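You operate a simulated robot arm through the tools that you are given. There is no shell and no other tool. Be economical: measure what you need, move in short steps, check, and stop when the job is done.

The job below is to be done with a simulated two-armed robot. You get a single attempt, and the scene is never put back.

JOB
Brush the paper fluff off the lane's roller.
Fine: put the brake lever on, then push the rolling stack to the top, then brush; the red brush goes back. Set down upright: red brush. What is to be rubbed or washed off counts as gone when no trace of it is left.
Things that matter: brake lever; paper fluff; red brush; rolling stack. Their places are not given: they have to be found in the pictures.

Only the result counts: the job must be done as asked and must still hold three seconds after the hand-in. Knocking over, shifting, dropping, spilling or breaking anything else fails it.

ROBOT AND FRAMES
Two 7-joint arms with fingered hands on one trunk that stands fixed in place. Base frame: the origin is at the foot of the trunk, x ahead of it, y to its left, z up. Units: mm, rad, N and s.
The left shoulder is at [79, 125, 1118], the right one opposite. With the tool pointing down near the work surface each hand reaches from about 440 to 820 mm from the base axis, measured 20 degrees to its own side. Payload 3.6 kg a hand.
The TCP of each hand is the grasp point between the finger pads, 30 mm short of the fingertips. In the tool frame z runs along the fingers and y along their closing line. The gripper opens to 104 mm. The gripper's body begins 35 mm behind the TCP. The gripper is a hand of 4 fingers: y runs from the thumb to the fingers, the wrist lies at [-15, -104, -178] in the tool frame, and closing takes about 1.5 s.
Orientation is told as [roll, pitch, yaw] about the base's x, y, z axes, in that order, counted from this pose: with the fingers straight down and the wrist toward the robot, the tool's x, y and z point along [0, 1, 0], [1, 0, 0] and [0, 0, -1] of the base frame.

CONTROLS
- The arms move only by the tool step_arm. It takes "left_targets", "right_targets" or both (then of equal length, played together; a hand with none holds still); each is text: rows parted by semicolons, each of 7 numbers parted by spaces: the shift along the base's x, y, z in mm, then the turn, a rotation vector about the base's x, y, z in rad, then the gripper command, from -1 (fully open) to 1 (shut), values between in proportion. In form: tx ty tz ax ay az grip; .... A call has 1 to 8 rows; each row shifts and turns the commanded pose from where the row before left it. A row lasts 0.2 s, in which the tool goes at most 50 mm and 0.15 rad; a call with a longer step from one row to the next is refused whole, and so is a gripper value outside its range. Where a pose cannot be reached the arm comes as near as it can. A force on the tool above 40 N (or 10 N above the force at the start of the call, whichever is more), or a blocked arm, ends the call early, and 0.2 s more pass. Each finger travels about 72 mm/s and halts on what it meets, pressing with about 31 N; the grip force reading is that of the motor and also rises with nothing between the fingers. The clock runs only during rows and for 0.2 s after the last one: add rows that do not move to give the fingers time. It gives the time, the measured TCP pose, the force on the tool (base axes), the opening and the grip force at its end, in the units of the frame above (readings bear some noise), with the torque about the TCP (base axes, N m) and any sound that the robot's microphone picked up, and new pictures: "pictures" is both (left out), scene, wrist or none (wrist: the cameras of the hands that moved).
- Cameras (640 x 400 px; columns grow to the right, rows downward): "scene" is now at [193.4, -13.5, 1246]; the picture's right is [-0.14, -0.99, 0.00], its down [-0.61, 0.09, -0.79] and it looks along [0.78, -0.11, -0.62] (base axes); focal length 214 px, centre (320, 200). "left" rides on the left gripper at [-61, -92, -130] in its tool frame; the picture's right is [-0.81, -0.28, 0.52], its down [0.53, -0.71, 0.46] and it looks along [0.24, 0.64, 0.72] (tool axes); focal length 275 px, centre (320, 200). "right" rides on the right gripper at [61, -92, -130] in its tool frame; the picture's right is [-0.81, 0.27, -0.52], its down [-0.53, -0.71, 0.46] and it looks along [-0.24, 0.65, 0.72] (tool axes); focal length 275 px, centre (320, 200).
- slide_trunk(by): slides the trunk up (or, below 0, down) by that many mm; the arms and the scene camera ride with it, the base frame stays. It gives what a move gives, with no picture.
- grasp_type(shape, hand): the hand has 4 fingers and takes this shape, open, in about a second: jaw (thumb against the fingers, like two jaws); tri (thumb and two fingers); tip (a fingertip pinch); poke (one finger out to press); point (the index stretched); flat (the hand flat); cup (the hand cupped); fist (a fist). The gripper value then closes the fingers along that shape, each until it touches; the sizes above hold for jaw. It gives what a move gives, with no picture.
- aim_head(pan, tilt): turns the head with the scene camera to pan (to the left, within 1.396 rad either way) and tilt (down, from -0.506 to 1.204), counted from straight ahead of the robot. It gives what a move gives, and a new picture of the scene camera.
- point_at(camera, pixels): there is no depth. For up to 12 entries [column, row, z] of the newest picture of that camera ("zoom" is the newest enlarged one), the place [x, y] in the base frame at which the ray of that pixel passes the height z, good to about 3 mm. No time passes.
- close_up(camera, box): a new picture of the part [left, top, right, bottom] of that camera's present view, enlarged. No time passes.
- job_done(): hands the job in; it is judged then, once.

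Work in short steps. Measure before you move; look again where a grasp or a placing could have gone wrong, and mend it. You have 80 turns and 200 pictures in all, those below and enlarged ones among them. Open the grippers and draw the arms clear of the work before you hand the job in, unless the task says otherwise; then end with one line.

The tools are called as a command line: name --argument value ..., lists and objects as JSON in quotes. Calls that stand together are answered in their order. step_arm: Moves the arms, as the interface text tells. Its arguments: {"type":"object","properties":{"left_targets":{"type":"string"},"right_targets":{"type":"string"},"pictures":{"type":"string","enum":["both","scene","wrist","none"]}},"required":[]} The other tools are called the same way: slide_trunk (by) slides the trunk up or down; grasp_type (shape, hand) gives the hand a shape; aim_head (pan, tilt) turns the head that bears the scene camera; point_at (camera, pixels) gives the place at which the rays of pixels pass given heights; close_up (camera, box) takes an enlarged picture of a part of a camera's view; job_done () hands the job in.

At the start:

```text
t: 0.0
left_position: [447.0, 92.3, 1114.4]
left_orientation: [-0.001, -0.001, 0.0]
left_ft_force: [0.8, -0.1, 0.2]
left_wrist_torque: [-0.04, -0.02, -0.03]
left_opening: 103.8
left_gripper_force: 0.0
left_shape: jaw
right_position: [518.1, -244.6, 1128.6]
right_orientation: [0.0, 0.001, 0.0]
right_ft_force: [0.4, 0.3, 0.6]
right_wrist_torque: [0.02, -0.01, -0.02]
right_opening: 103.8
right_gripper_force: 0.2
right_shape: jaw
trunk travel left (down, up): [-350.0, 186.0]
head pan, tilt: [-0.138, 0.668]
```

scene: 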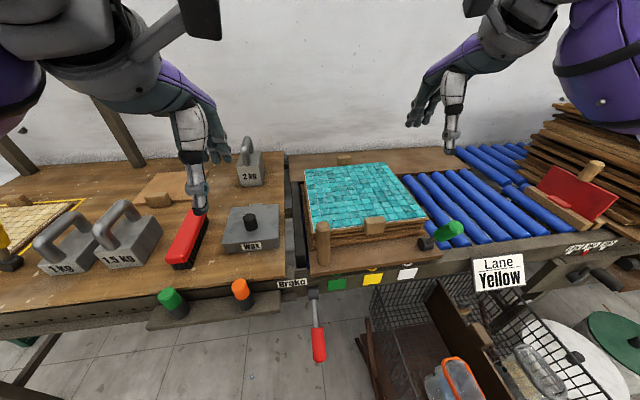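
right: 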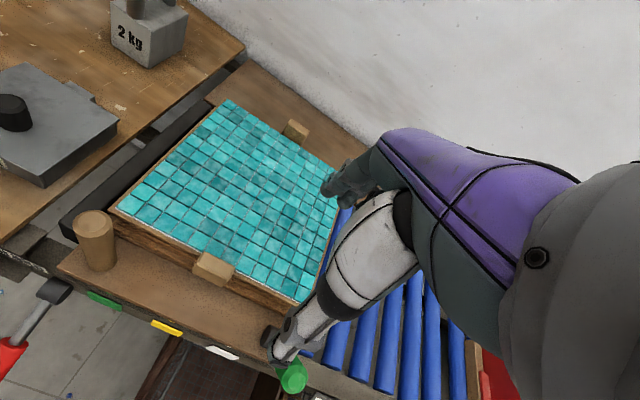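
left: 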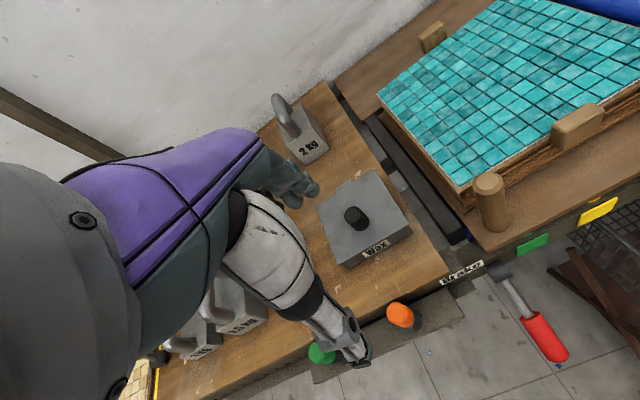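

I start by looking closely at the lane, the brake lever and the brush in enlarged pictures.

close_up --camera "scene" --box '[270, 130, 470, 255]'

close_up --camera "scene" --box '[400, 130, 640, 280]'

close_up --camera "scene" --box '[140, 250, 380, 400]'

close_up --camera "scene" --box '[0, 150, 280, 325]'

```text
3.20 times, centred on (370, 192) of scene
```

zoom: 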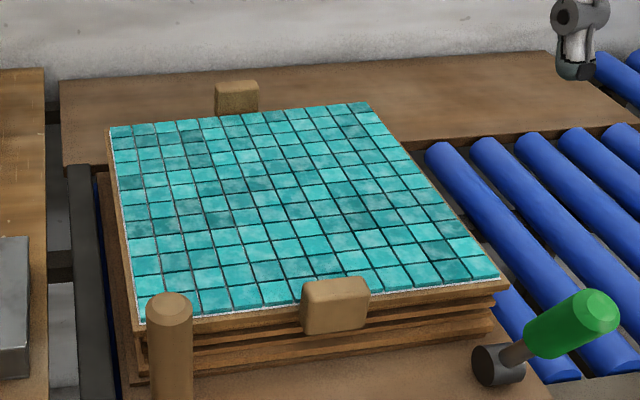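

```text
2.67 times, centred on (520, 205) of scene
```

zoom: 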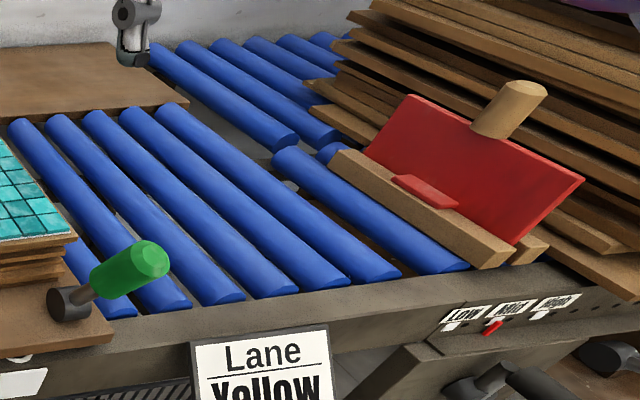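

```text
2.67 times, centred on (260, 325) of scene
```

zoom: 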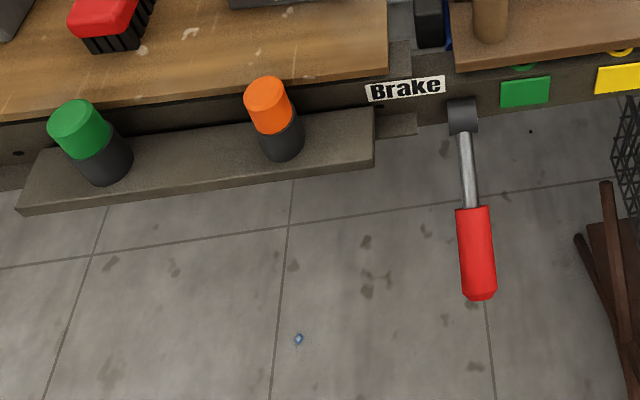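

```text
2.29 times, centred on (140, 238) of scene
```

zoom: 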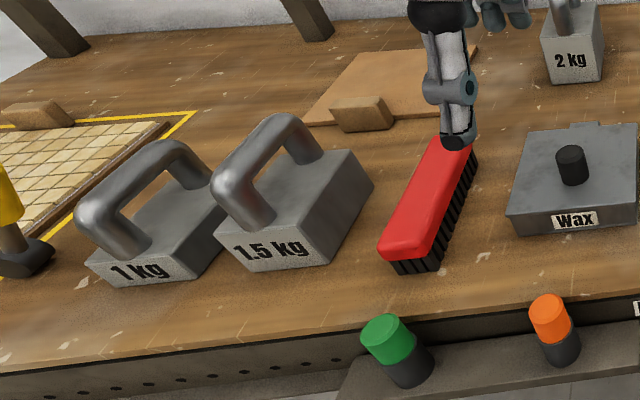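

The rollers run away from me and the stack sits on the lane's left end. I turn the head to the right to see the rest of the lane, and then to the left.

aim_head --pan -0.8 --tilt 0.75

aim_head --pan -0.3 --tilt 1.1

aim_head --pan 0.6 --tilt 0.75

```text
t: 1.0
left_position: [447.1, 92.4, 1115.8]
left_orientation: [-0.001, 0.002, 0.001]
left_ft_force: [0.3, 0.0, 0.3]
left_wrist_torque: [0.0, 0.0, 0.0]
left_opening: 103.7
left_gripper_force: 0.1
left_shape: jaw
right_position: [517.9, -243.4, 1127.6]
right_orientation: [0.0, 0.001, 0.001]
right_ft_force: [0.0, -0.2, 0.1]
right_wrist_torque: [0.01, 0.02, 0.03]
right_opening: 103.5
right_gripper_force: 0.1
right_shape: jaw
trunk travel left (down, up): [-350.0, 186.0]
head pan, tilt: [-0.799, 0.75]
```

scene: 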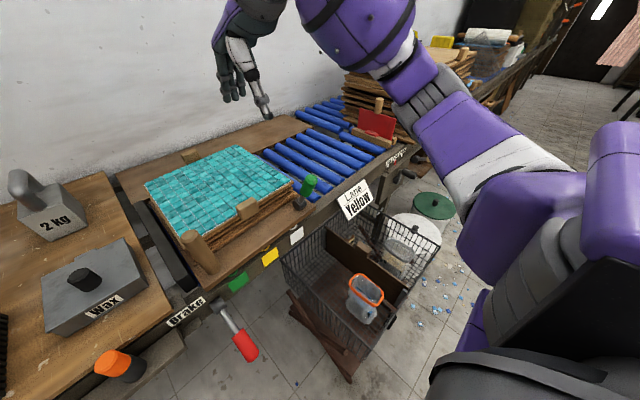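

```text
t: 2.0
left_position: [447.0, 92.2, 1114.2]
left_orientation: [0.0, 0.0, 0.0]
left_ft_force: [-1.0, 0.3, -0.2]
left_wrist_torque: [-0.03, -0.03, 0.0]
left_opening: 104.1
left_gripper_force: 0.0
left_shape: jaw
right_position: [518.5, -243.7, 1128.6]
right_orientation: [0.0, 0.002, 0.001]
right_ft_force: [-0.5, -0.9, -0.1]
right_wrist_torque: [-0.03, 0.0, -0.01]
right_opening: 103.4
right_gripper_force: 0.1
right_shape: jaw
trunk travel left (down, up): [-350.0, 186.0]
head pan, tilt: [-0.3, 1.1]
```

scene: 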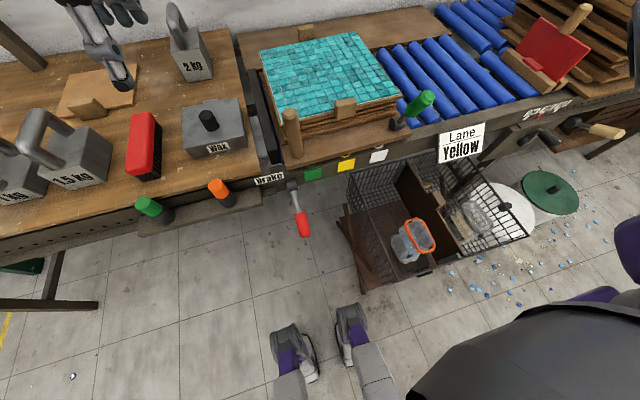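

```text
t: 3.2
left_position: [447.8, 92.7, 1116.5]
left_orientation: [-0.001, 0.001, 0.0]
left_ft_force: [0.7, -0.3, -0.2]
left_wrist_torque: [0.04, -0.02, -0.01]
left_opening: 103.7
left_gripper_force: 0.1
left_shape: jaw
right_position: [518.1, -243.3, 1127.5]
right_orientation: [0.002, 0.0, 0.0]
right_ft_force: [-0.2, -0.3, 0.5]
right_wrist_torque: [-0.01, -0.01, -0.02]
right_opening: 103.5
right_gripper_force: 0.1
right_shape: jaw
trunk travel left (down, up): [-350.0, 186.0]
head pan, tilt: [0.6, 0.75]
```

scene: 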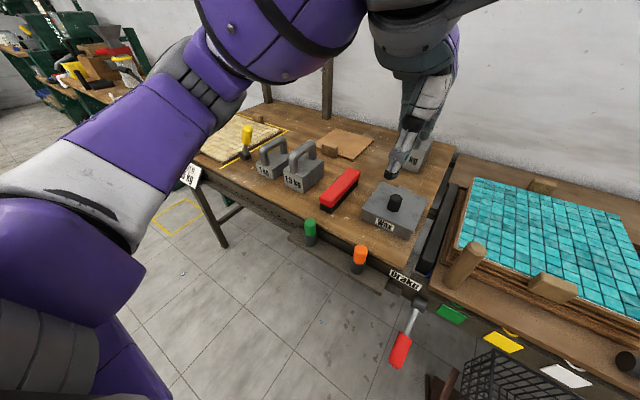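

I turn the head to view the lane's left end and the brake lever, then enlarge those.

aim_head --pan -0.1 --tilt 0.9

close_up --camera "scene" --box '[255, 190, 375, 265]'

close_up --camera "scene" --box '[260, 60, 480, 198]'

close_up --camera "left" --box '[360, 80, 640, 370]'

close_up --camera "right" --box '[30, 80, 290, 380]'

```text
t: 4.2
left_position: [447.5, 92.9, 1115.4]
left_orientation: [0.0, 0.002, 0.0]
left_ft_force: [0.5, 0.1, 0.2]
left_wrist_torque: [0.0, 0.0, 0.03]
left_opening: 103.6
left_gripper_force: 0.0
left_shape: jaw
right_position: [519.4, -243.8, 1128.6]
right_orientation: [0.0, -0.001, 0.0]
right_ft_force: [0.1, -0.4, -0.4]
right_wrist_torque: [-0.02, 0.04, 0.05]
right_opening: 103.6
right_gripper_force: 0.0
right_shape: jaw
trunk travel left (down, up): [-350.0, 186.0]
head pan, tilt: [-0.099, 0.901]
```

scene: 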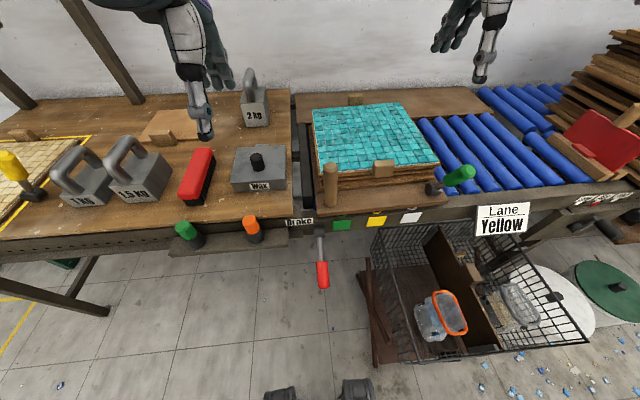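

```text
5.33 times, centred on (315, 228) of scene
```

zoom: 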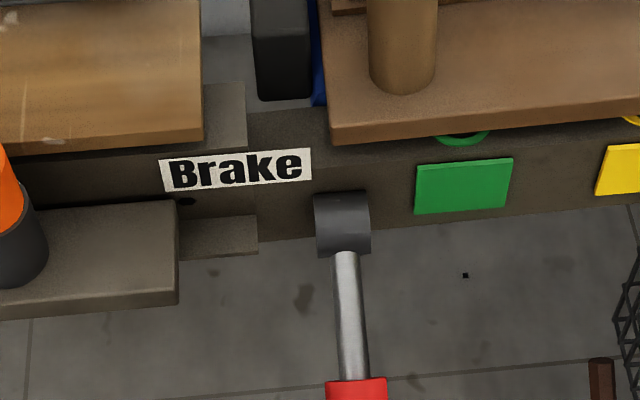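

```text
2.90 times, centred on (370, 129) of scene
```

zoom: 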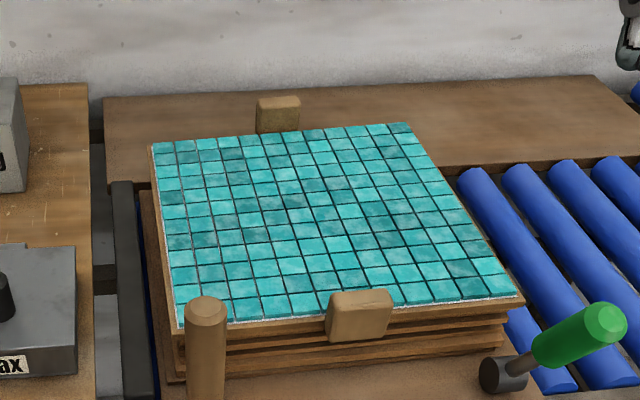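

```text
1.38 times, centred on (500, 225) of left
```

zoom: 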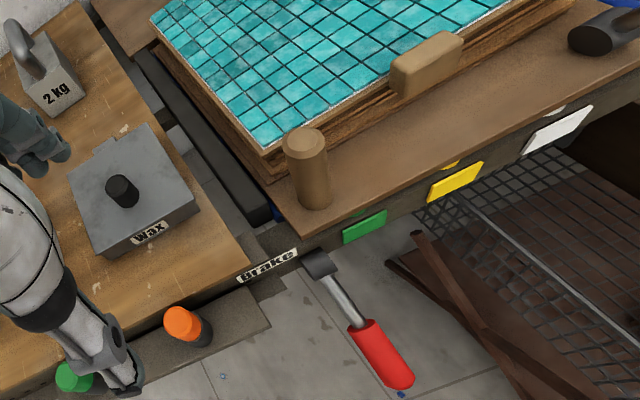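

```text
1.33 times, centred on (160, 230) of right
```

zoom: 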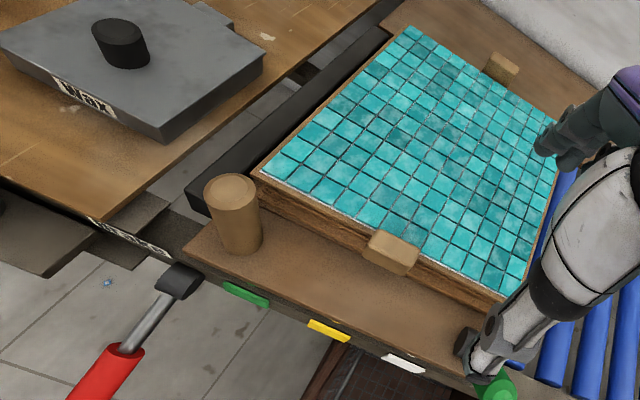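

I triangulate with two cameras: peg top, brake hub, brake handle end, wax knob, label, at several heights.

point_at --camera "scene" --pixels '[[330.5, 166, 900], [330.5, 166, 800], [319, 230, 800], [319, 230, 700], [323, 288, 700], [323, 288, 600], [257, 155, 900], [257, 155, 800], [292, 222, 800], [292, 222, 700], [430, 157, 900], [430, 157, 800]]'

point_at --camera "left" --pixels '[[488, 181, 900], [488, 181, 800], [497, 267, 800], [497, 267, 700], [560, 359, 700], [560, 359, 600], [355, 210, 900], [355, 210, 800], [448, 279, 800], [448, 279, 700]]'

point_at --camera "right" --pixels '[[92, 218, 900], [92, 218, 800], [55, 290, 800], [55, 290, 700], [307, 300, 900], [307, 300, 800], [228, 102, 900], [228, 102, 800]]'

```text
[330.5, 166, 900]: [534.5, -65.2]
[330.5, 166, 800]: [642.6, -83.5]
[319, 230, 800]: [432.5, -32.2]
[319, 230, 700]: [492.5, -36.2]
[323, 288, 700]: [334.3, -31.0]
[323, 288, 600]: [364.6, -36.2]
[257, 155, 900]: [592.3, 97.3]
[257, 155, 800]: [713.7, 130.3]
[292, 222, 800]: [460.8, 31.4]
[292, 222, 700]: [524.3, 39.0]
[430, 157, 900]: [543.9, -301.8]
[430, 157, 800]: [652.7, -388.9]
```

```text
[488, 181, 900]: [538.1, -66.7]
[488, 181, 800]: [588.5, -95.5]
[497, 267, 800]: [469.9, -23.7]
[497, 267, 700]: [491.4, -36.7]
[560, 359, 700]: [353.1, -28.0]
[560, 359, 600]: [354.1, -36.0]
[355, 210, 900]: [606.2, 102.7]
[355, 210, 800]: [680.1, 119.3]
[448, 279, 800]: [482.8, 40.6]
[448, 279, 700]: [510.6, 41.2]
```

```text
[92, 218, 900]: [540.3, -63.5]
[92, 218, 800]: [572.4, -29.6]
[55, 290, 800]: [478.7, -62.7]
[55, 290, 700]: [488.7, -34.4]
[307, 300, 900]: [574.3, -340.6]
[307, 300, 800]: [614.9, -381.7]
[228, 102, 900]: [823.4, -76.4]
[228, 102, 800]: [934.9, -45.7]
```

Peg top is about (537,-65,900), brake lever hub (491,-36,700), its handle end (353,-33,636). Now I check the board with the green lever and the rollers near the right part.

close_up --camera "scene" --box '[380, 80, 640, 242]'

point_at --camera "scene" --pixels '[[317, 216, 780], [447, 203, 780], [294, 95, 780], [485, 88, 780], [486, 110, 780], [304, 150, 780], [424, 122, 760], [502, 190, 760], [315, 110, 855], [433, 160, 855], [402, 102, 855], [320, 172, 855]]'

point_at --camera "left" --pixels '[[485, 250, 800], [485, 250, 750], [459, 188, 860], [459, 188, 820], [376, 96, 860], [376, 96, 820]]'

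```text
2.46 times, centred on (510, 161) of scene
```

zoom: 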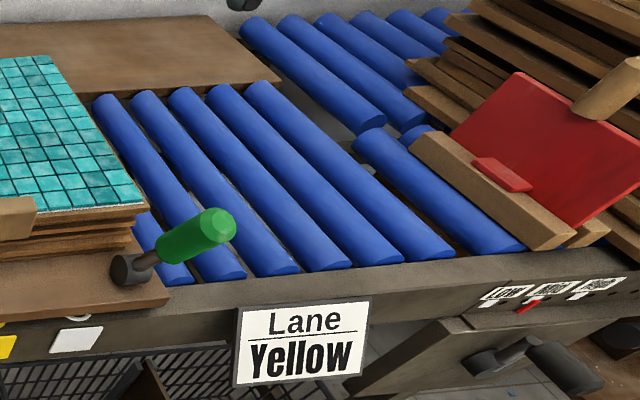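

```text
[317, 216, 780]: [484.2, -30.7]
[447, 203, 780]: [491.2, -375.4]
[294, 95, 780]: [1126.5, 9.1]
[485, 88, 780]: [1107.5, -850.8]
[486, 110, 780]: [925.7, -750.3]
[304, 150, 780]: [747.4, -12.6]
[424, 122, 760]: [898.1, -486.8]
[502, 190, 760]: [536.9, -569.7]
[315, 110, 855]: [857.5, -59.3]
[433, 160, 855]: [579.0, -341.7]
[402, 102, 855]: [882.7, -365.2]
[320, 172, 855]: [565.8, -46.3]
```

```text
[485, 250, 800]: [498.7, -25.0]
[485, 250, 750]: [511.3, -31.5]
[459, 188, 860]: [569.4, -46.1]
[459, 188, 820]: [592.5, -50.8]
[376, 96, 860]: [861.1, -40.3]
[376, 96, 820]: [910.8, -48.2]
```

The stack lies at x 566–870, y −46..−350, top about z 855, on a board with the peg. I bring the right hand back and to the middle while turning it by +90° so that it can straddle the brake handle, and look on the way.

step_arm --right_targets "-20 10 -20 0 0 0.15 -1; -20 15 -20 0 0 0.15 -1; -20 15 -20 0 0 0.15 -1; -20 15 -20 0 0 0.15 -1; -20 15 -20 0 0 0.15 -1; -10 10 -20 0 0 0.15 -1; 0 10 -20 0 0 0.15 -1"

```text
t: 5.8
left_position: [447.1, 91.9, 1115.8]
left_orientation: [-0.002, -0.001, 0.0]
left_ft_force: [0.7, 0.6, 0.3]
left_wrist_torque: [-0.01, -0.03, 0.0]
left_opening: 103.5
left_gripper_force: 0.1
left_shape: jaw
right_position: [404.5, -160.5, 999.9]
right_orientation: [-0.034, -0.009, 0.943]
right_ft_force: [-1.1, -0.1, 0.1]
right_wrist_torque: [0.02, -0.01, 0.03]
right_opening: 103.8
right_gripper_force: 0.1
right_shape: jaw
right hand out of reach, approached as far as the arm can: row 7
trunk travel left (down, up): [-350.0, 186.0]
head pan, tilt: [-0.099, 0.901]
```

scene: 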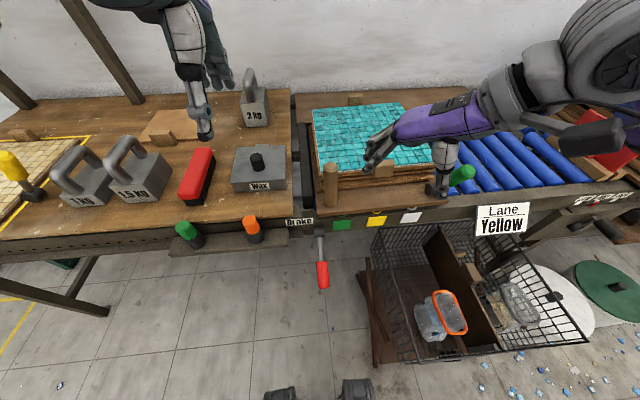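
right: 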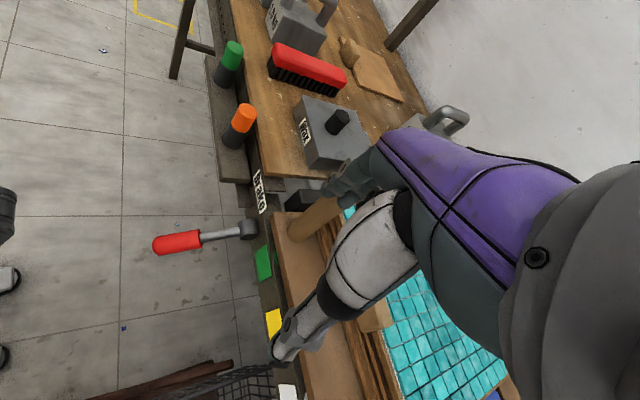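

The brake lever and brush show well now in the right picture (lever 152–258, 230–243). I enlarge the front board with peg, the green-handled thing and the lever.

close_up --camera "right" --box '[140, 170, 340, 295]'

close_up --camera "scene" --box '[400, 150, 496, 210]'

point_at --camera "right" --pixels '[[275, 47, 850], [275, 47, 800], [345, 72, 850], [345, 72, 800], [155, 244, 640], [155, 244, 600], [246, 229, 700], [246, 229, 740]]'

point_at --camera "scene" --pixels '[[182, 196, 850], [182, 196, 800], [210, 149, 850], [210, 149, 800]]'

```text
3.20 times, centred on (240, 232) of right
```

zoom: 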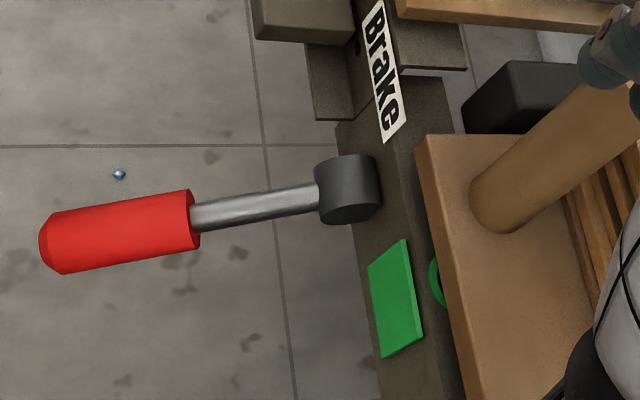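

```text
6.67 times, centred on (448, 180) of scene
```

zoom: 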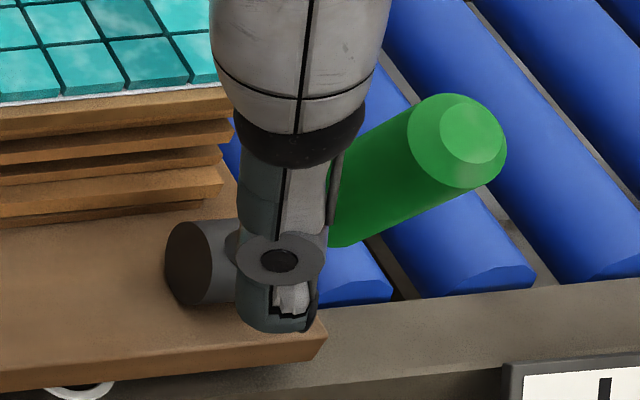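

```text
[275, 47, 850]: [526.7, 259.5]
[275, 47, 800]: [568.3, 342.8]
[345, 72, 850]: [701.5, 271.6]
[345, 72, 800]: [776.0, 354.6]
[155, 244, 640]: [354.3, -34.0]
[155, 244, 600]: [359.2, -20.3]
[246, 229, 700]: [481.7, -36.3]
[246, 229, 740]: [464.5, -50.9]
```

```text
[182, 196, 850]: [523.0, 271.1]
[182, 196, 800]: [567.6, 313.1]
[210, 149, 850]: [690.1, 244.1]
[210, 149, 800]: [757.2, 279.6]
```

The hub's axis lies along y, so the lever swings up and down. I try the remaining yaw with the hand a bit further out and lower, to grip the lever from above.

step_arm --right_targets "10 10 -20 0 0 0 -1; 10 15 -20 0 0 0.1 -1; 10 15 -20 0 0 0.1 -1; 0 15 -20 0 0 0.1 -1; 0 15 -20 0 0 0.1 -1; 0 15 -20 0 0 0.1 -1; 0 0 -20 0 0 0.1 -1"

```text
t: 7.4
left_position: [447.9, 92.6, 1114.4]
left_orientation: [-0.002, 0.003, -0.001]
left_ft_force: [0.1, 0.0, 0.8]
left_wrist_torque: [0.0, -0.01, -0.01]
left_opening: 103.6
left_gripper_force: 0.2
left_shape: jaw
right_position: [353.4, -42.4, 858.4]
right_orientation: [-0.038, -0.008, 1.54]
right_ft_force: [-0.2, 0.5, 0.7]
right_wrist_torque: [-0.03, -0.02, 0.02]
right_opening: 104.0
right_gripper_force: 0.0
right_shape: jaw
right hand out of reach, approached as far as the arm can: row 2, 3, 4, 5, 6, 7
trunk travel left (down, up): [-350.0, 186.0]
head pan, tilt: [-0.099, 0.901]
```

scene: 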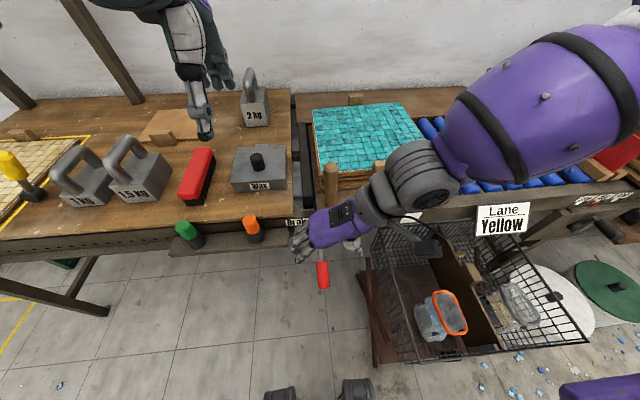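
right: 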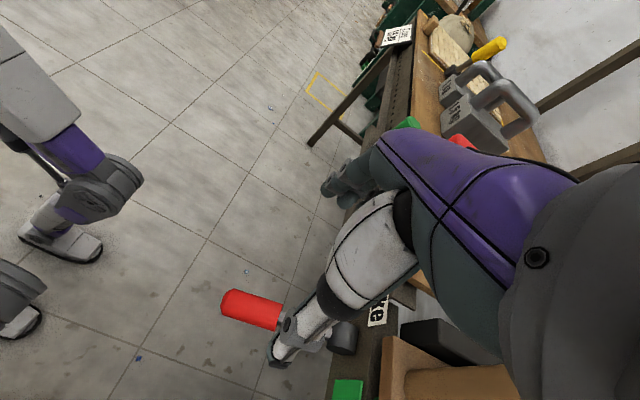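

The hand now stands at yaw 1.54 above the lever end (353,−42,858). I lower the trunk 70 mm to bring it down, then check.

slide_trunk --by -70

step_arm --right_targets "0 0 0 0 0 0 -1"

```text
t: 8.5
left_position: [447.6, 92.6, 1045.3]
left_orientation: [0.0, 0.0, 0.0]
left_ft_force: [0.3, -0.4, -0.5]
left_wrist_torque: [-0.02, 0.0, 0.02]
left_opening: 103.6
left_gripper_force: 0.1
left_shape: jaw
right_position: [351.6, -43.6, 788.9]
right_orientation: [-0.032, -0.01, 1.544]
right_ft_force: [0.2, 0.2, 0.2]
right_wrist_torque: [-0.05, 0.0, -0.01]
right_opening: 103.9
right_gripper_force: 0.0
right_shape: jaw
trunk travel left (down, up): [-280.0, 256.0]
head pan, tilt: [-0.099, 0.901]
```

```text
t: 8.9
left_position: [446.8, 91.9, 1045.6]
left_orientation: [-0.001, 0.0, 0.0]
left_ft_force: [0.0, -0.7, 0.1]
left_wrist_torque: [0.0, -0.02, 0.01]
left_opening: 103.3
left_gripper_force: 0.0
left_shape: jaw
right_position: [352.0, -42.4, 789.8]
right_orientation: [-0.034, -0.009, 1.542]
right_ft_force: [-0.7, 0.1, -0.8]
right_wrist_torque: [0.01, -0.02, 0.04]
right_opening: 103.9
right_gripper_force: 0.2
right_shape: jaw
trunk travel left (down, up): [-280.0, 256.0]
head pan, tilt: [-0.099, 0.901]
```

scene: 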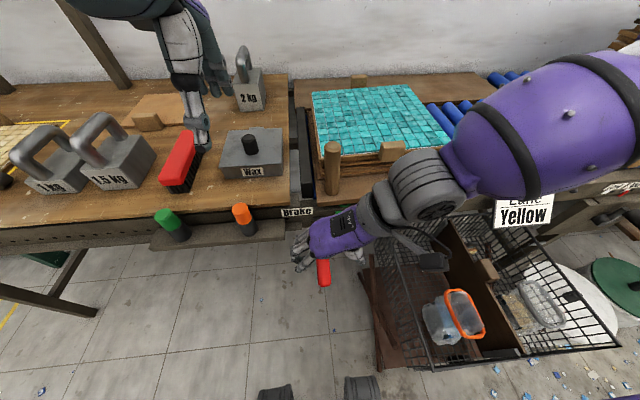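
right: 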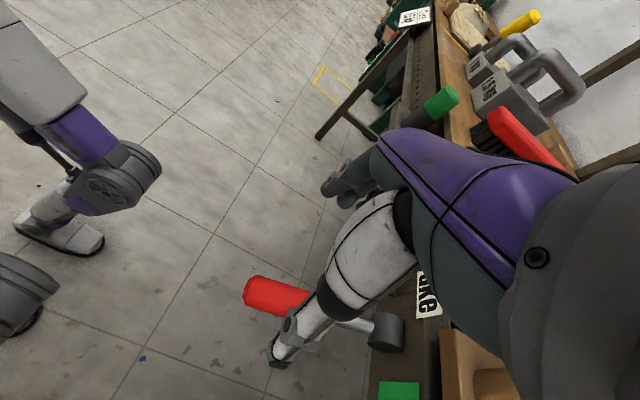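

The lever lies under the hand. I test moving forward 30 mm and down 30 mm.

step_arm --right_targets "15 2 -15 0 0 0 -1; 15 2 -15 0 0 0 -1" --pictures "none"

```text
t: 9.5
left_position: [447.4, 92.5, 1044.6]
left_orientation: [0.0, 0.0, 0.0]
left_ft_force: [0.3, -0.2, -0.1]
left_wrist_torque: [0.03, 0.0, -0.01]
left_opening: 103.5
left_gripper_force: 0.0
left_shape: jaw
right_position: [381.9, -40.2, 759.7]
right_orientation: [-0.033, -0.009, 1.541]
right_ft_force: [0.6, 0.4, -1.2]
right_wrist_torque: [0.0, -0.02, -0.01]
right_opening: 104.2
right_gripper_force: 0.0
right_shape: jaw
trunk travel left (down, up): [-280.0, 256.0]
head pan, tilt: [-0.099, 0.901]
```

Reachable. I descend to straddle the handle at x≈382 (handle centre z≈650, y≈−34).

step_arm --right_targets "0 1 -25 0 0 0 -1; 0 1 -25 0 0 0 -1; 0 1 -25 0 0 0 -1; 0 1 -25 0 0 0 -1"

```text
t: 10.5
left_position: [448.4, 92.4, 1045.8]
left_orientation: [0.0, -0.001, 0.0]
left_ft_force: [-0.5, 0.0, 0.3]
left_wrist_torque: [0.0, -0.05, -0.02]
left_opening: 103.3
left_gripper_force: 0.1
left_shape: jaw
right_position: [379.2, -36.8, 659.6]
right_orientation: [-0.034, -0.008, 1.541]
right_ft_force: [-0.9, 0.3, -0.3]
right_wrist_torque: [-0.02, 0.01, -0.01]
right_opening: 104.0
right_gripper_force: 0.1
right_shape: jaw
trunk travel left (down, up): [-280.0, 256.0]
head pan, tilt: [-0.099, 0.901]
```

scene: 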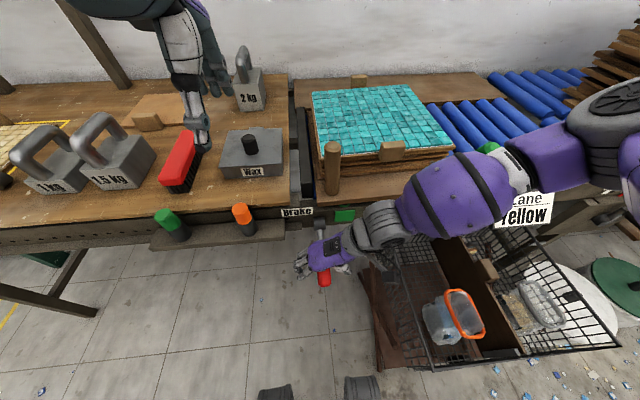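
right: 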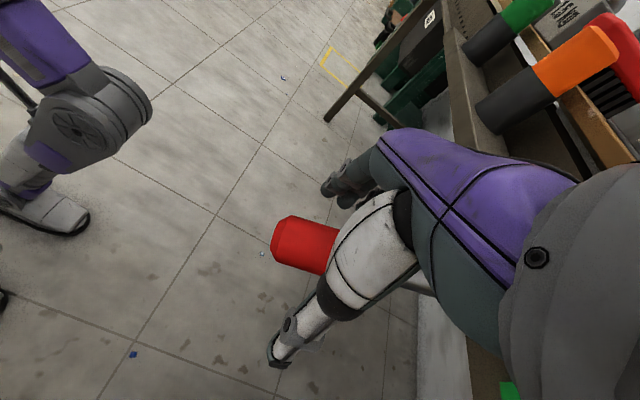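

The handle lies between thumb and fingers. I close the hand on it.

step_arm --right_targets "0 0 0 0 0 0 0.2; 0 0 0 0 0 0 0.5; 0 0 0 0 0 0 0.8; 0 0 0 0 0 0 0.8; 0 0 0 0 0 0 0.8; 0 0 0 0 0 0 0.8; 0 0 0 0 0 0 0.8" --pictures "wrist"

```text
t: 12.1
left_position: [448.0, 92.2, 1044.8]
left_orientation: [0.0, 0.002, 0.001]
left_ft_force: [-0.1, -1.1, -0.1]
left_wrist_torque: [0.01, 0.02, 0.01]
left_opening: 103.8
left_gripper_force: 0.1
left_shape: jaw
right_position: [379.2, -35.9, 659.2]
right_orientation: [-0.031, -0.011, 1.543]
right_ft_force: [0.2, 0.0, -4.3]
right_wrist_torque: [0.0, 0.02, 0.13]
right_opening: 22.6
right_gripper_force: 31.5
right_shape: jaw
trunk travel left (down, up): [-280.0, 256.0]
head pan, tilt: [-0.099, 0.901]
```

right: 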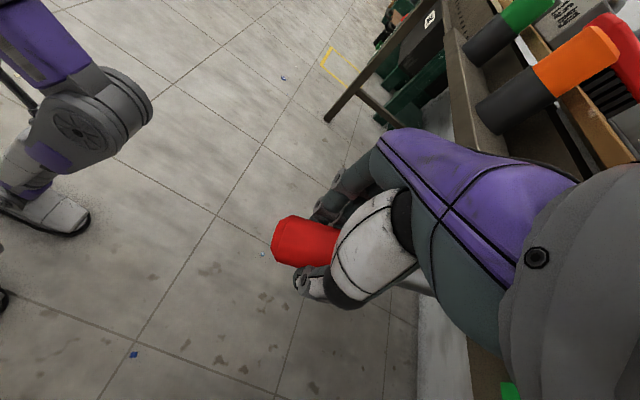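

Gripped (opening 22.6). I try lifting the lever along its arc by two small steps and watch the force.

step_arm --right_targets "-4 0 13.5 0 0.12 0 0.8; -2.5 0 13.6 0 0.12 0 0.8" --pictures "none"

```text
t: 12.6
left_position: [447.5, 90.2, 1045.7]
left_orientation: [0.001, 0.0, 0.0]
left_ft_force: [-0.4, -1.1, 0.0]
left_wrist_torque: [0.0, 0.01, -0.02]
left_opening: 103.7
left_gripper_force: 0.0
left_shape: jaw
right_position: [360.7, -23.1, 688.4]
right_orientation: [0.102, 0.025, 1.532]
right_ft_force: [8.0, -26.0, -0.7]
right_wrist_torque: [-0.44, -0.06, -0.04]
right_opening: 24.5
right_gripper_force: 31.2
right_shape: jaw
right hand out of reach, approached as far as the arm can: row 1, 2
trunk travel left (down, up): [-280.0, 256.0]
head pan, tilt: [-0.099, 0.901]
stopped in row 2 (right hand): the force on the tool passed its limit at 46 N (the readings are from after the stop); the commanded pose is now the measured one
```

The arm strayed in y (−23) because of its reach. I look at whether the lever has risen.

close_up --camera "scene" --box '[270, 190, 400, 300]'

close_up --camera "right" --box '[200, 150, 520, 400]'

```text
3.64 times, centred on (335, 245) of scene
```

zoom: 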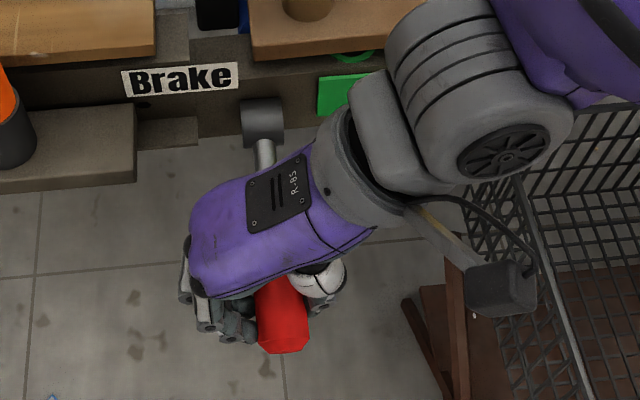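

```text
1.60 times, centred on (360, 275) of right
```

zoom: 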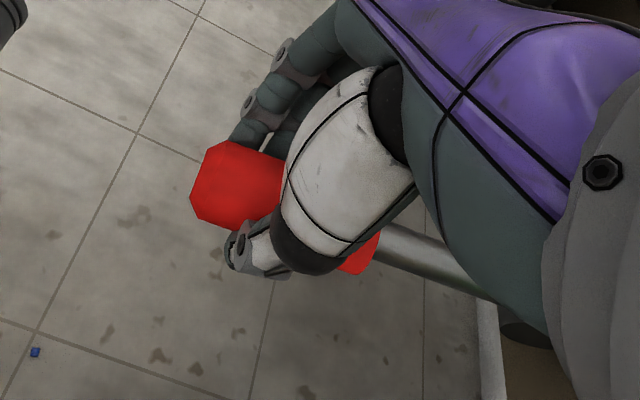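

point_at --camera "scene" --pixels '[[324, 284, 636], [324, 284, 660], [324, 284, 680]]'

step_arm --right_targets "0 -6 4 0 0 0 0.8; 0 -5 8 0 0 0 0.8" --pictures "none"

```text
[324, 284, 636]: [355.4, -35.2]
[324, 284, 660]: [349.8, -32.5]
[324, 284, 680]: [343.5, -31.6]
```

```text
t: 13.2
left_position: [449.0, 91.1, 1044.3]
left_orientation: [0.0, 0.002, 0.0]
left_ft_force: [-0.4, -0.5, -0.2]
left_wrist_torque: [-0.01, 0.01, 0.0]
left_opening: 103.9
left_gripper_force: 0.1
left_shape: jaw
right_position: [358.6, -26.7, 700.5]
right_orientation: [0.102, 0.013, 1.532]
right_ft_force: [15.2, -10.0, -3.8]
right_wrist_torque: [0.04, -0.05, -0.04]
right_opening: 23.3
right_gripper_force: 30.7
right_shape: jaw
trunk travel left (down, up): [-280.0, 256.0]
head pan, tilt: [-0.099, 0.901]
```

The lift meets little force. I ease x and y back and keep lifting.

step_arm --right_targets "6 -4 5 0 0 0 0.8; 3 -2 10 0 0 0 0.8; 0 0 12 0 0 0 0.8"

```text
t: 14.0
left_position: [448.0, 90.9, 1044.8]
left_orientation: [-0.001, 0.001, 0.0]
left_ft_force: [0.6, 0.2, -0.5]
left_wrist_torque: [-0.01, 0.0, 0.0]
left_opening: 103.6
left_gripper_force: 0.1
left_shape: jaw
right_position: [355.3, -26.9, 723.7]
right_orientation: [0.096, 0.017, 1.53]
right_ft_force: [23.4, -16.4, -8.8]
right_wrist_torque: [-0.01, -0.02, -0.04]
right_opening: 23.0
right_gripper_force: 31.1
right_shape: jaw
right hand out of reach, approached as far as the arm can: row 1, 2, 3
trunk travel left (down, up): [-280.0, 256.0]
head pan, tilt: [-0.099, 0.901]
```

scene: 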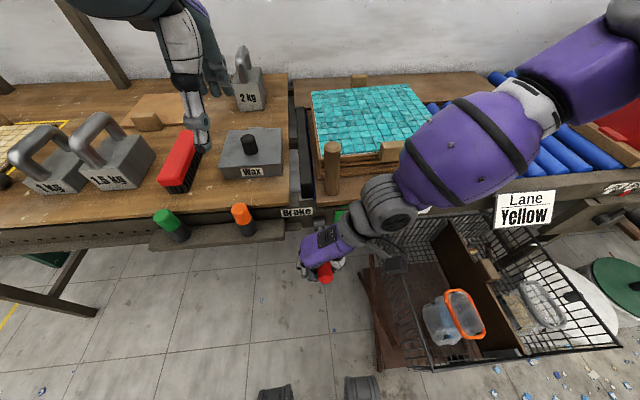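
right: 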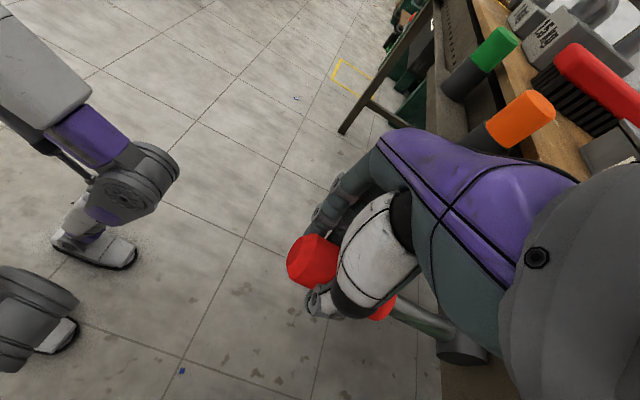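

The lever is coming up (rod now about level). The arm is near its limit, so I lift with the trunk by 25 mm instead.

slide_trunk --by 25

step_arm --right_targets "6 -3 0 0 0 0 0.8"

```text
t: 14.7
left_position: [449.7, 89.8, 1069.4]
left_orientation: [0.002, 0.002, 0.0]
left_ft_force: [1.0, 0.4, 0.1]
left_wrist_torque: [0.04, 0.0, 0.02]
left_opening: 103.7
left_gripper_force: 0.0
left_shape: jaw
right_position: [356.7, -26.2, 748.9]
right_orientation: [0.091, 0.018, 1.528]
right_ft_force: [28.2, -19.9, -7.8]
right_wrist_torque: [-0.19, -0.21, -0.07]
right_opening: 21.4
right_gripper_force: 31.1
right_shape: jaw
trunk travel left (down, up): [-305.0, 231.0]
head pan, tilt: [-0.099, 0.901]
```

```text
t: 15.1
left_position: [451.0, 91.8, 1070.2]
left_orientation: [0.001, 0.003, -0.001]
left_ft_force: [-0.5, -0.2, 0.4]
left_wrist_torque: [-0.02, -0.01, 0.0]
left_opening: 103.6
left_gripper_force: 0.0
left_shape: jaw
right_position: [354.5, -26.5, 748.4]
right_orientation: [0.091, 0.02, 1.529]
right_ft_force: [27.5, -20.7, -7.3]
right_wrist_torque: [-0.18, -0.2, -0.07]
right_opening: 21.5
right_gripper_force: 30.5
right_shape: jaw
right hand out of reach, approached as far as the arm can: row 1
trunk travel left (down, up): [-305.0, 231.0]
head pan, tilt: [-0.099, 0.901]
```

scene: 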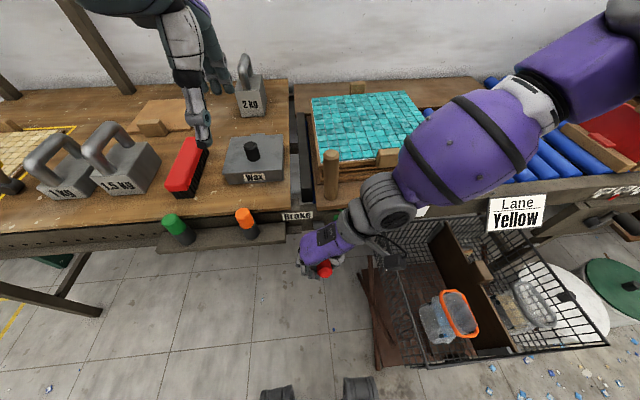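
right: 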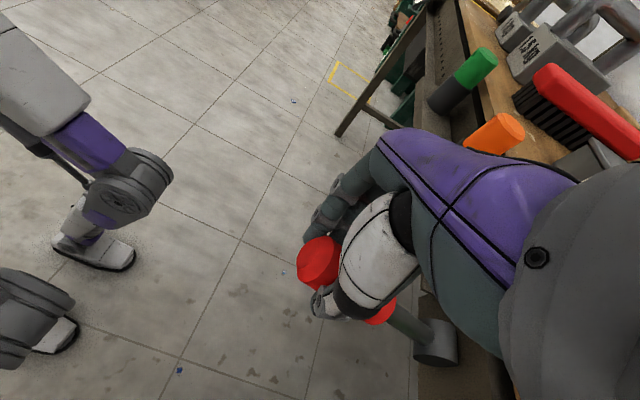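

Still no stop felt in z (−7 N). Another 30 mm with the trunk.

slide_trunk --by 30

close_up --camera "right" --box '[200, 150, 520, 400]'

close_up --camera "scene" --box '[250, 170, 410, 300]'

```text
t: 15.7
left_position: [447.7, 91.6, 1095.2]
left_orientation: [0.0, -0.003, 0.0]
left_ft_force: [-0.5, -0.2, 0.0]
left_wrist_torque: [-0.04, 0.04, 0.0]
left_opening: 103.6
left_gripper_force: 0.1
left_shape: jaw
right_position: [353.1, -30.5, 769.2]
right_orientation: [0.087, 0.038, 1.524]
right_ft_force: [10.0, -10.8, -20.2]
right_wrist_torque: [0.17, 0.13, 0.12]
right_opening: 18.3
right_gripper_force: 31.3
right_shape: jaw
trunk travel left (down, up): [-328.0, 208.0]
head pan, tilt: [-0.099, 0.901]
stopped: the force on the tool passed its limit at 48 N (the readings are from after the stop); the commanded pose is now the measured one
```

```text
1.60 times, centred on (360, 275) of right
```

zoom: 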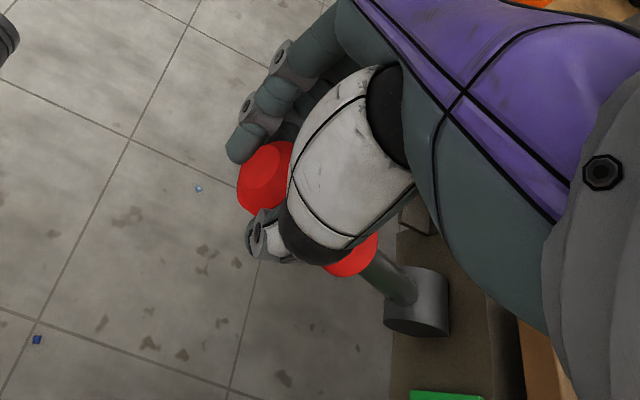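

```text
3.08 times, centred on (330, 235) of scene
```

zoom: 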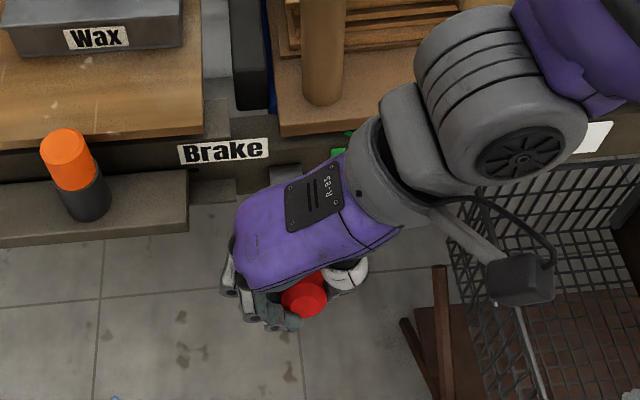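

A stop was felt at about +25–30° (48 N). I open the hand and look whether the lever stays.

step_arm --right_targets "0 0 0 0 0 0 0; 0 0 0 0 0 0 -1; 0 0 0 0 0 0 -1; 0 0 0 0 0 0 -1; 0 0 0 0 0 0 -1; 0 0 0 0 0 0 -1" --pictures "none"

slide_trunk --by 90

close_up --camera "right" --box '[200, 150, 520, 400]'

close_up --camera "scene" --box '[250, 170, 410, 300]'

```text
t: 17.1
left_position: [447.1, 91.3, 1095.5]
left_orientation: [0.0, -0.006, 0.0]
left_ft_force: [-0.1, 1.0, 0.5]
left_wrist_torque: [0.02, 0.01, 0.0]
left_opening: 103.8
left_gripper_force: 0.1
left_shape: jaw
right_position: [350.5, -27.2, 770.9]
right_orientation: [0.089, 0.027, 1.527]
right_ft_force: [-0.2, -0.9, 0.0]
right_wrist_torque: [0.02, 0.03, -0.01]
right_opening: 103.5
right_gripper_force: 0.1
right_shape: jaw
trunk travel left (down, up): [-328.0, 208.0]
head pan, tilt: [-0.099, 0.901]
```

```text
t: 18.4
left_position: [447.4, 93.8, 1185.5]
left_orientation: [-0.001, -0.003, -0.001]
left_ft_force: [-0.6, -0.6, 0.5]
left_wrist_torque: [0.04, -0.03, -0.01]
left_opening: 103.7
left_gripper_force: 0.0
left_shape: jaw
right_position: [364.8, -26.7, 882.9]
right_orientation: [0.0, 0.024, 1.52]
right_ft_force: [0.4, 0.6, -0.1]
right_wrist_torque: [0.01, -0.01, 0.03]
right_opening: 103.4
right_gripper_force: 0.1
right_shape: jaw
trunk travel left (down, up): [-418.0, 118.0]
head pan, tilt: [-0.099, 0.901]
```

```text
1.60 times, centred on (360, 275) of right
```

zoom: 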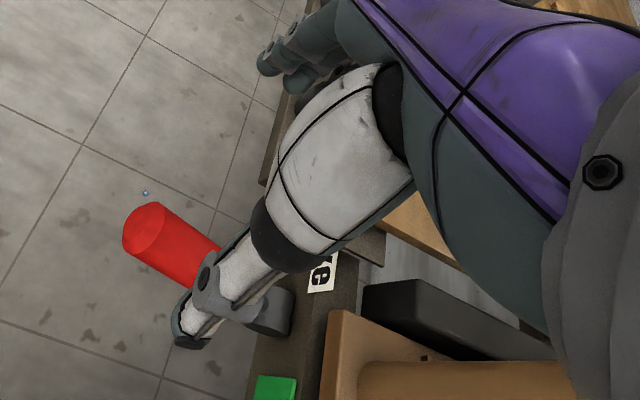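

```text
3.08 times, centred on (330, 235) of scene
```

zoom: 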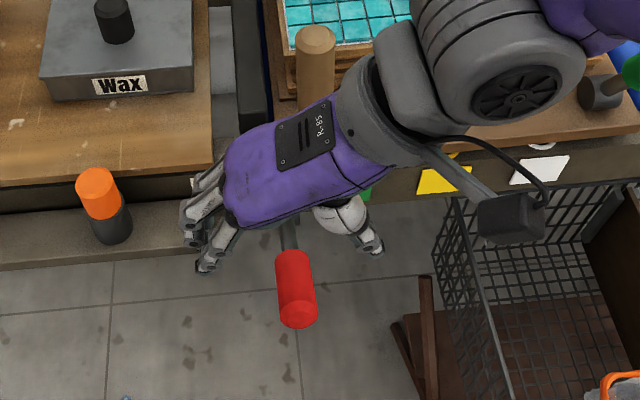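

The lever stays up. I raise the right hand and unturn it, then look at the lever and stack.

step_arm --right_targets "0 0 30 0 0 0 -1; 0 0 35 0 0 -0.1 -1; 5 -10 35 0 0 -0.15 -1; 10 -20 20 0 0 -0.15 -1; 10 -20 0 0 0 -0.15 -1; 10 -20 0 0 0 -0.15 -1; 10 -20 0 0 0 -0.15 -1; 10 -20 0 0 0 -0.15 -1"

close_up --camera "scene" --box '[250, 150, 410, 250]'

```text
t: 20.1
left_position: [446.8, 92.6, 1185.6]
left_orientation: [-0.001, -0.005, 0.0]
left_ft_force: [-0.5, 0.5, 0.8]
left_wrist_torque: [0.01, 0.04, 0.0]
left_opening: 103.7
left_gripper_force: 0.0
left_shape: jaw
right_position: [414.6, -134.7, 1001.3]
right_orientation: [-0.002, 0.024, 0.517]
right_ft_force: [0.0, -0.1, 0.2]
right_wrist_torque: [-0.01, 0.01, 0.0]
right_opening: 103.6
right_gripper_force: 0.1
right_shape: jaw
right hand out of reach, approached as far as the arm can: row 1
trunk travel left (down, up): [-418.0, 118.0]
head pan, tilt: [-0.099, 0.901]
```

scene: 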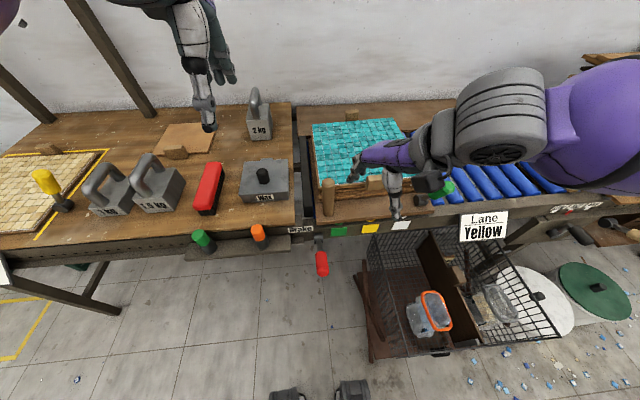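
right: 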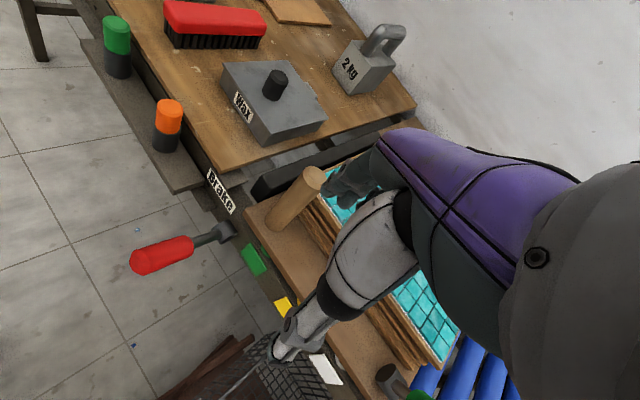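

```text
4.00 times, centred on (330, 200) of scene
```

zoom: 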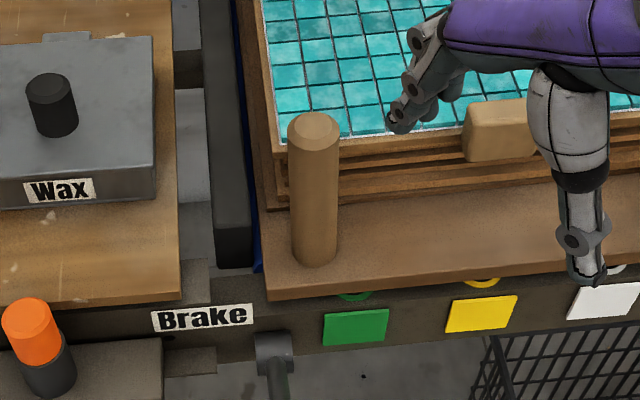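

I triangulate the lever's handle end in its new place.

point_at --camera "scene" --pixels '[[323, 268, 640], [323, 268, 700], [323, 268, 760], [326, 182, 900], [326, 214, 780]]'

point_at --camera "right" --pixels '[[137, 262, 640], [137, 262, 700], [137, 262, 760], [313, 175, 900], [272, 222, 780]]'

```text
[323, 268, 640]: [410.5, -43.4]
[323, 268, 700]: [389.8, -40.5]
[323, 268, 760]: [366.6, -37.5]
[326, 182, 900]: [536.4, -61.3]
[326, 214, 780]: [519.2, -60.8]
```

```text
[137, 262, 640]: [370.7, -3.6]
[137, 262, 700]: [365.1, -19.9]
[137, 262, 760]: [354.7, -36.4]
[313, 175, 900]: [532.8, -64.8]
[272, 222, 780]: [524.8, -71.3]
```

The handle end is now at about (360,−37,762), i.e. +26° from −25°: brake on. Next I bring the right hand, closing, to the left side of the peg, and move the left hand off toward the brush for a view.

step_arm --left_targets "10 25 -10 0 0 0 -1; 10 25 -10 0 0 0 -1; 10 25 -10 0 0 0 -1; 10 25 -10 0 0 0 -1; 10 20 -10 0 0 0 -1; 10 20 -10 0 0 0 -1; 10 0 -10 0 0 0 -1; 10 0 -10 0 0 0 -1" --right_targets "15 10 0 0 0 -0.1 -0.5; 15 15 0 0 0 -0.1 0; 15 20 0 0 0 -0.1 0.5; 15 20 0 0 0 -0.1 1; 20 20 0 0 0 -0.117 1; 20 20 0 0 0 0 1; 22 20 -10 0 0 0 1; 0 10 -20 0 0 0 1"

```text
t: 21.9
left_position: [527.0, 232.9, 1104.6]
left_orientation: [-0.001, -0.006, 0.0]
left_ft_force: [-0.1, 0.4, 0.0]
left_wrist_torque: [0.0, -0.02, -0.01]
left_opening: 103.7
left_gripper_force: 0.1
left_shape: jaw
right_position: [537.2, 3.0, 970.9]
right_orientation: [-0.002, 0.024, 0.004]
right_ft_force: [-0.2, 0.4, 0.1]
right_wrist_torque: [-0.02, -0.01, -0.01]
right_opening: 0.1
right_gripper_force: 30.9
right_shape: jaw
trunk travel left (down, up): [-418.0, 118.0]
head pan, tilt: [-0.099, 0.901]
```

scene: 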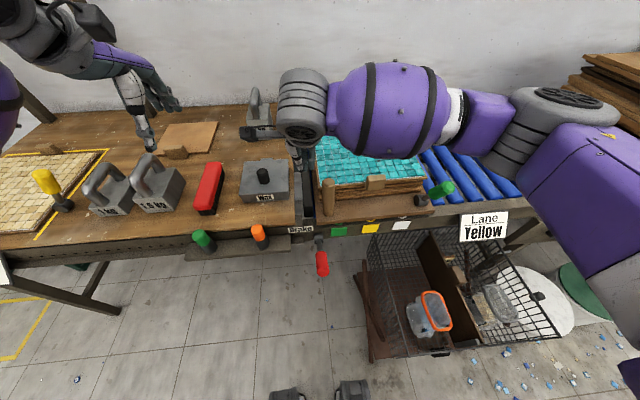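
right: 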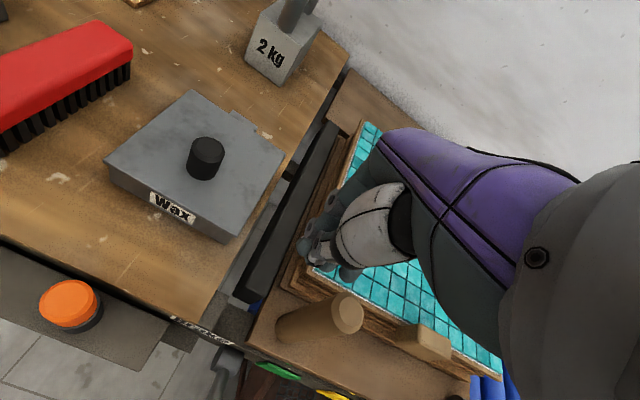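
left: 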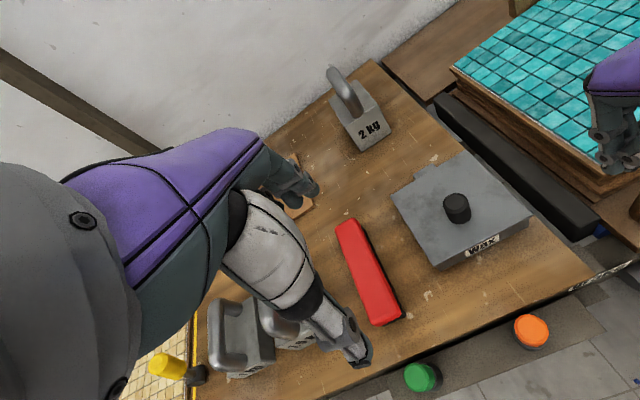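

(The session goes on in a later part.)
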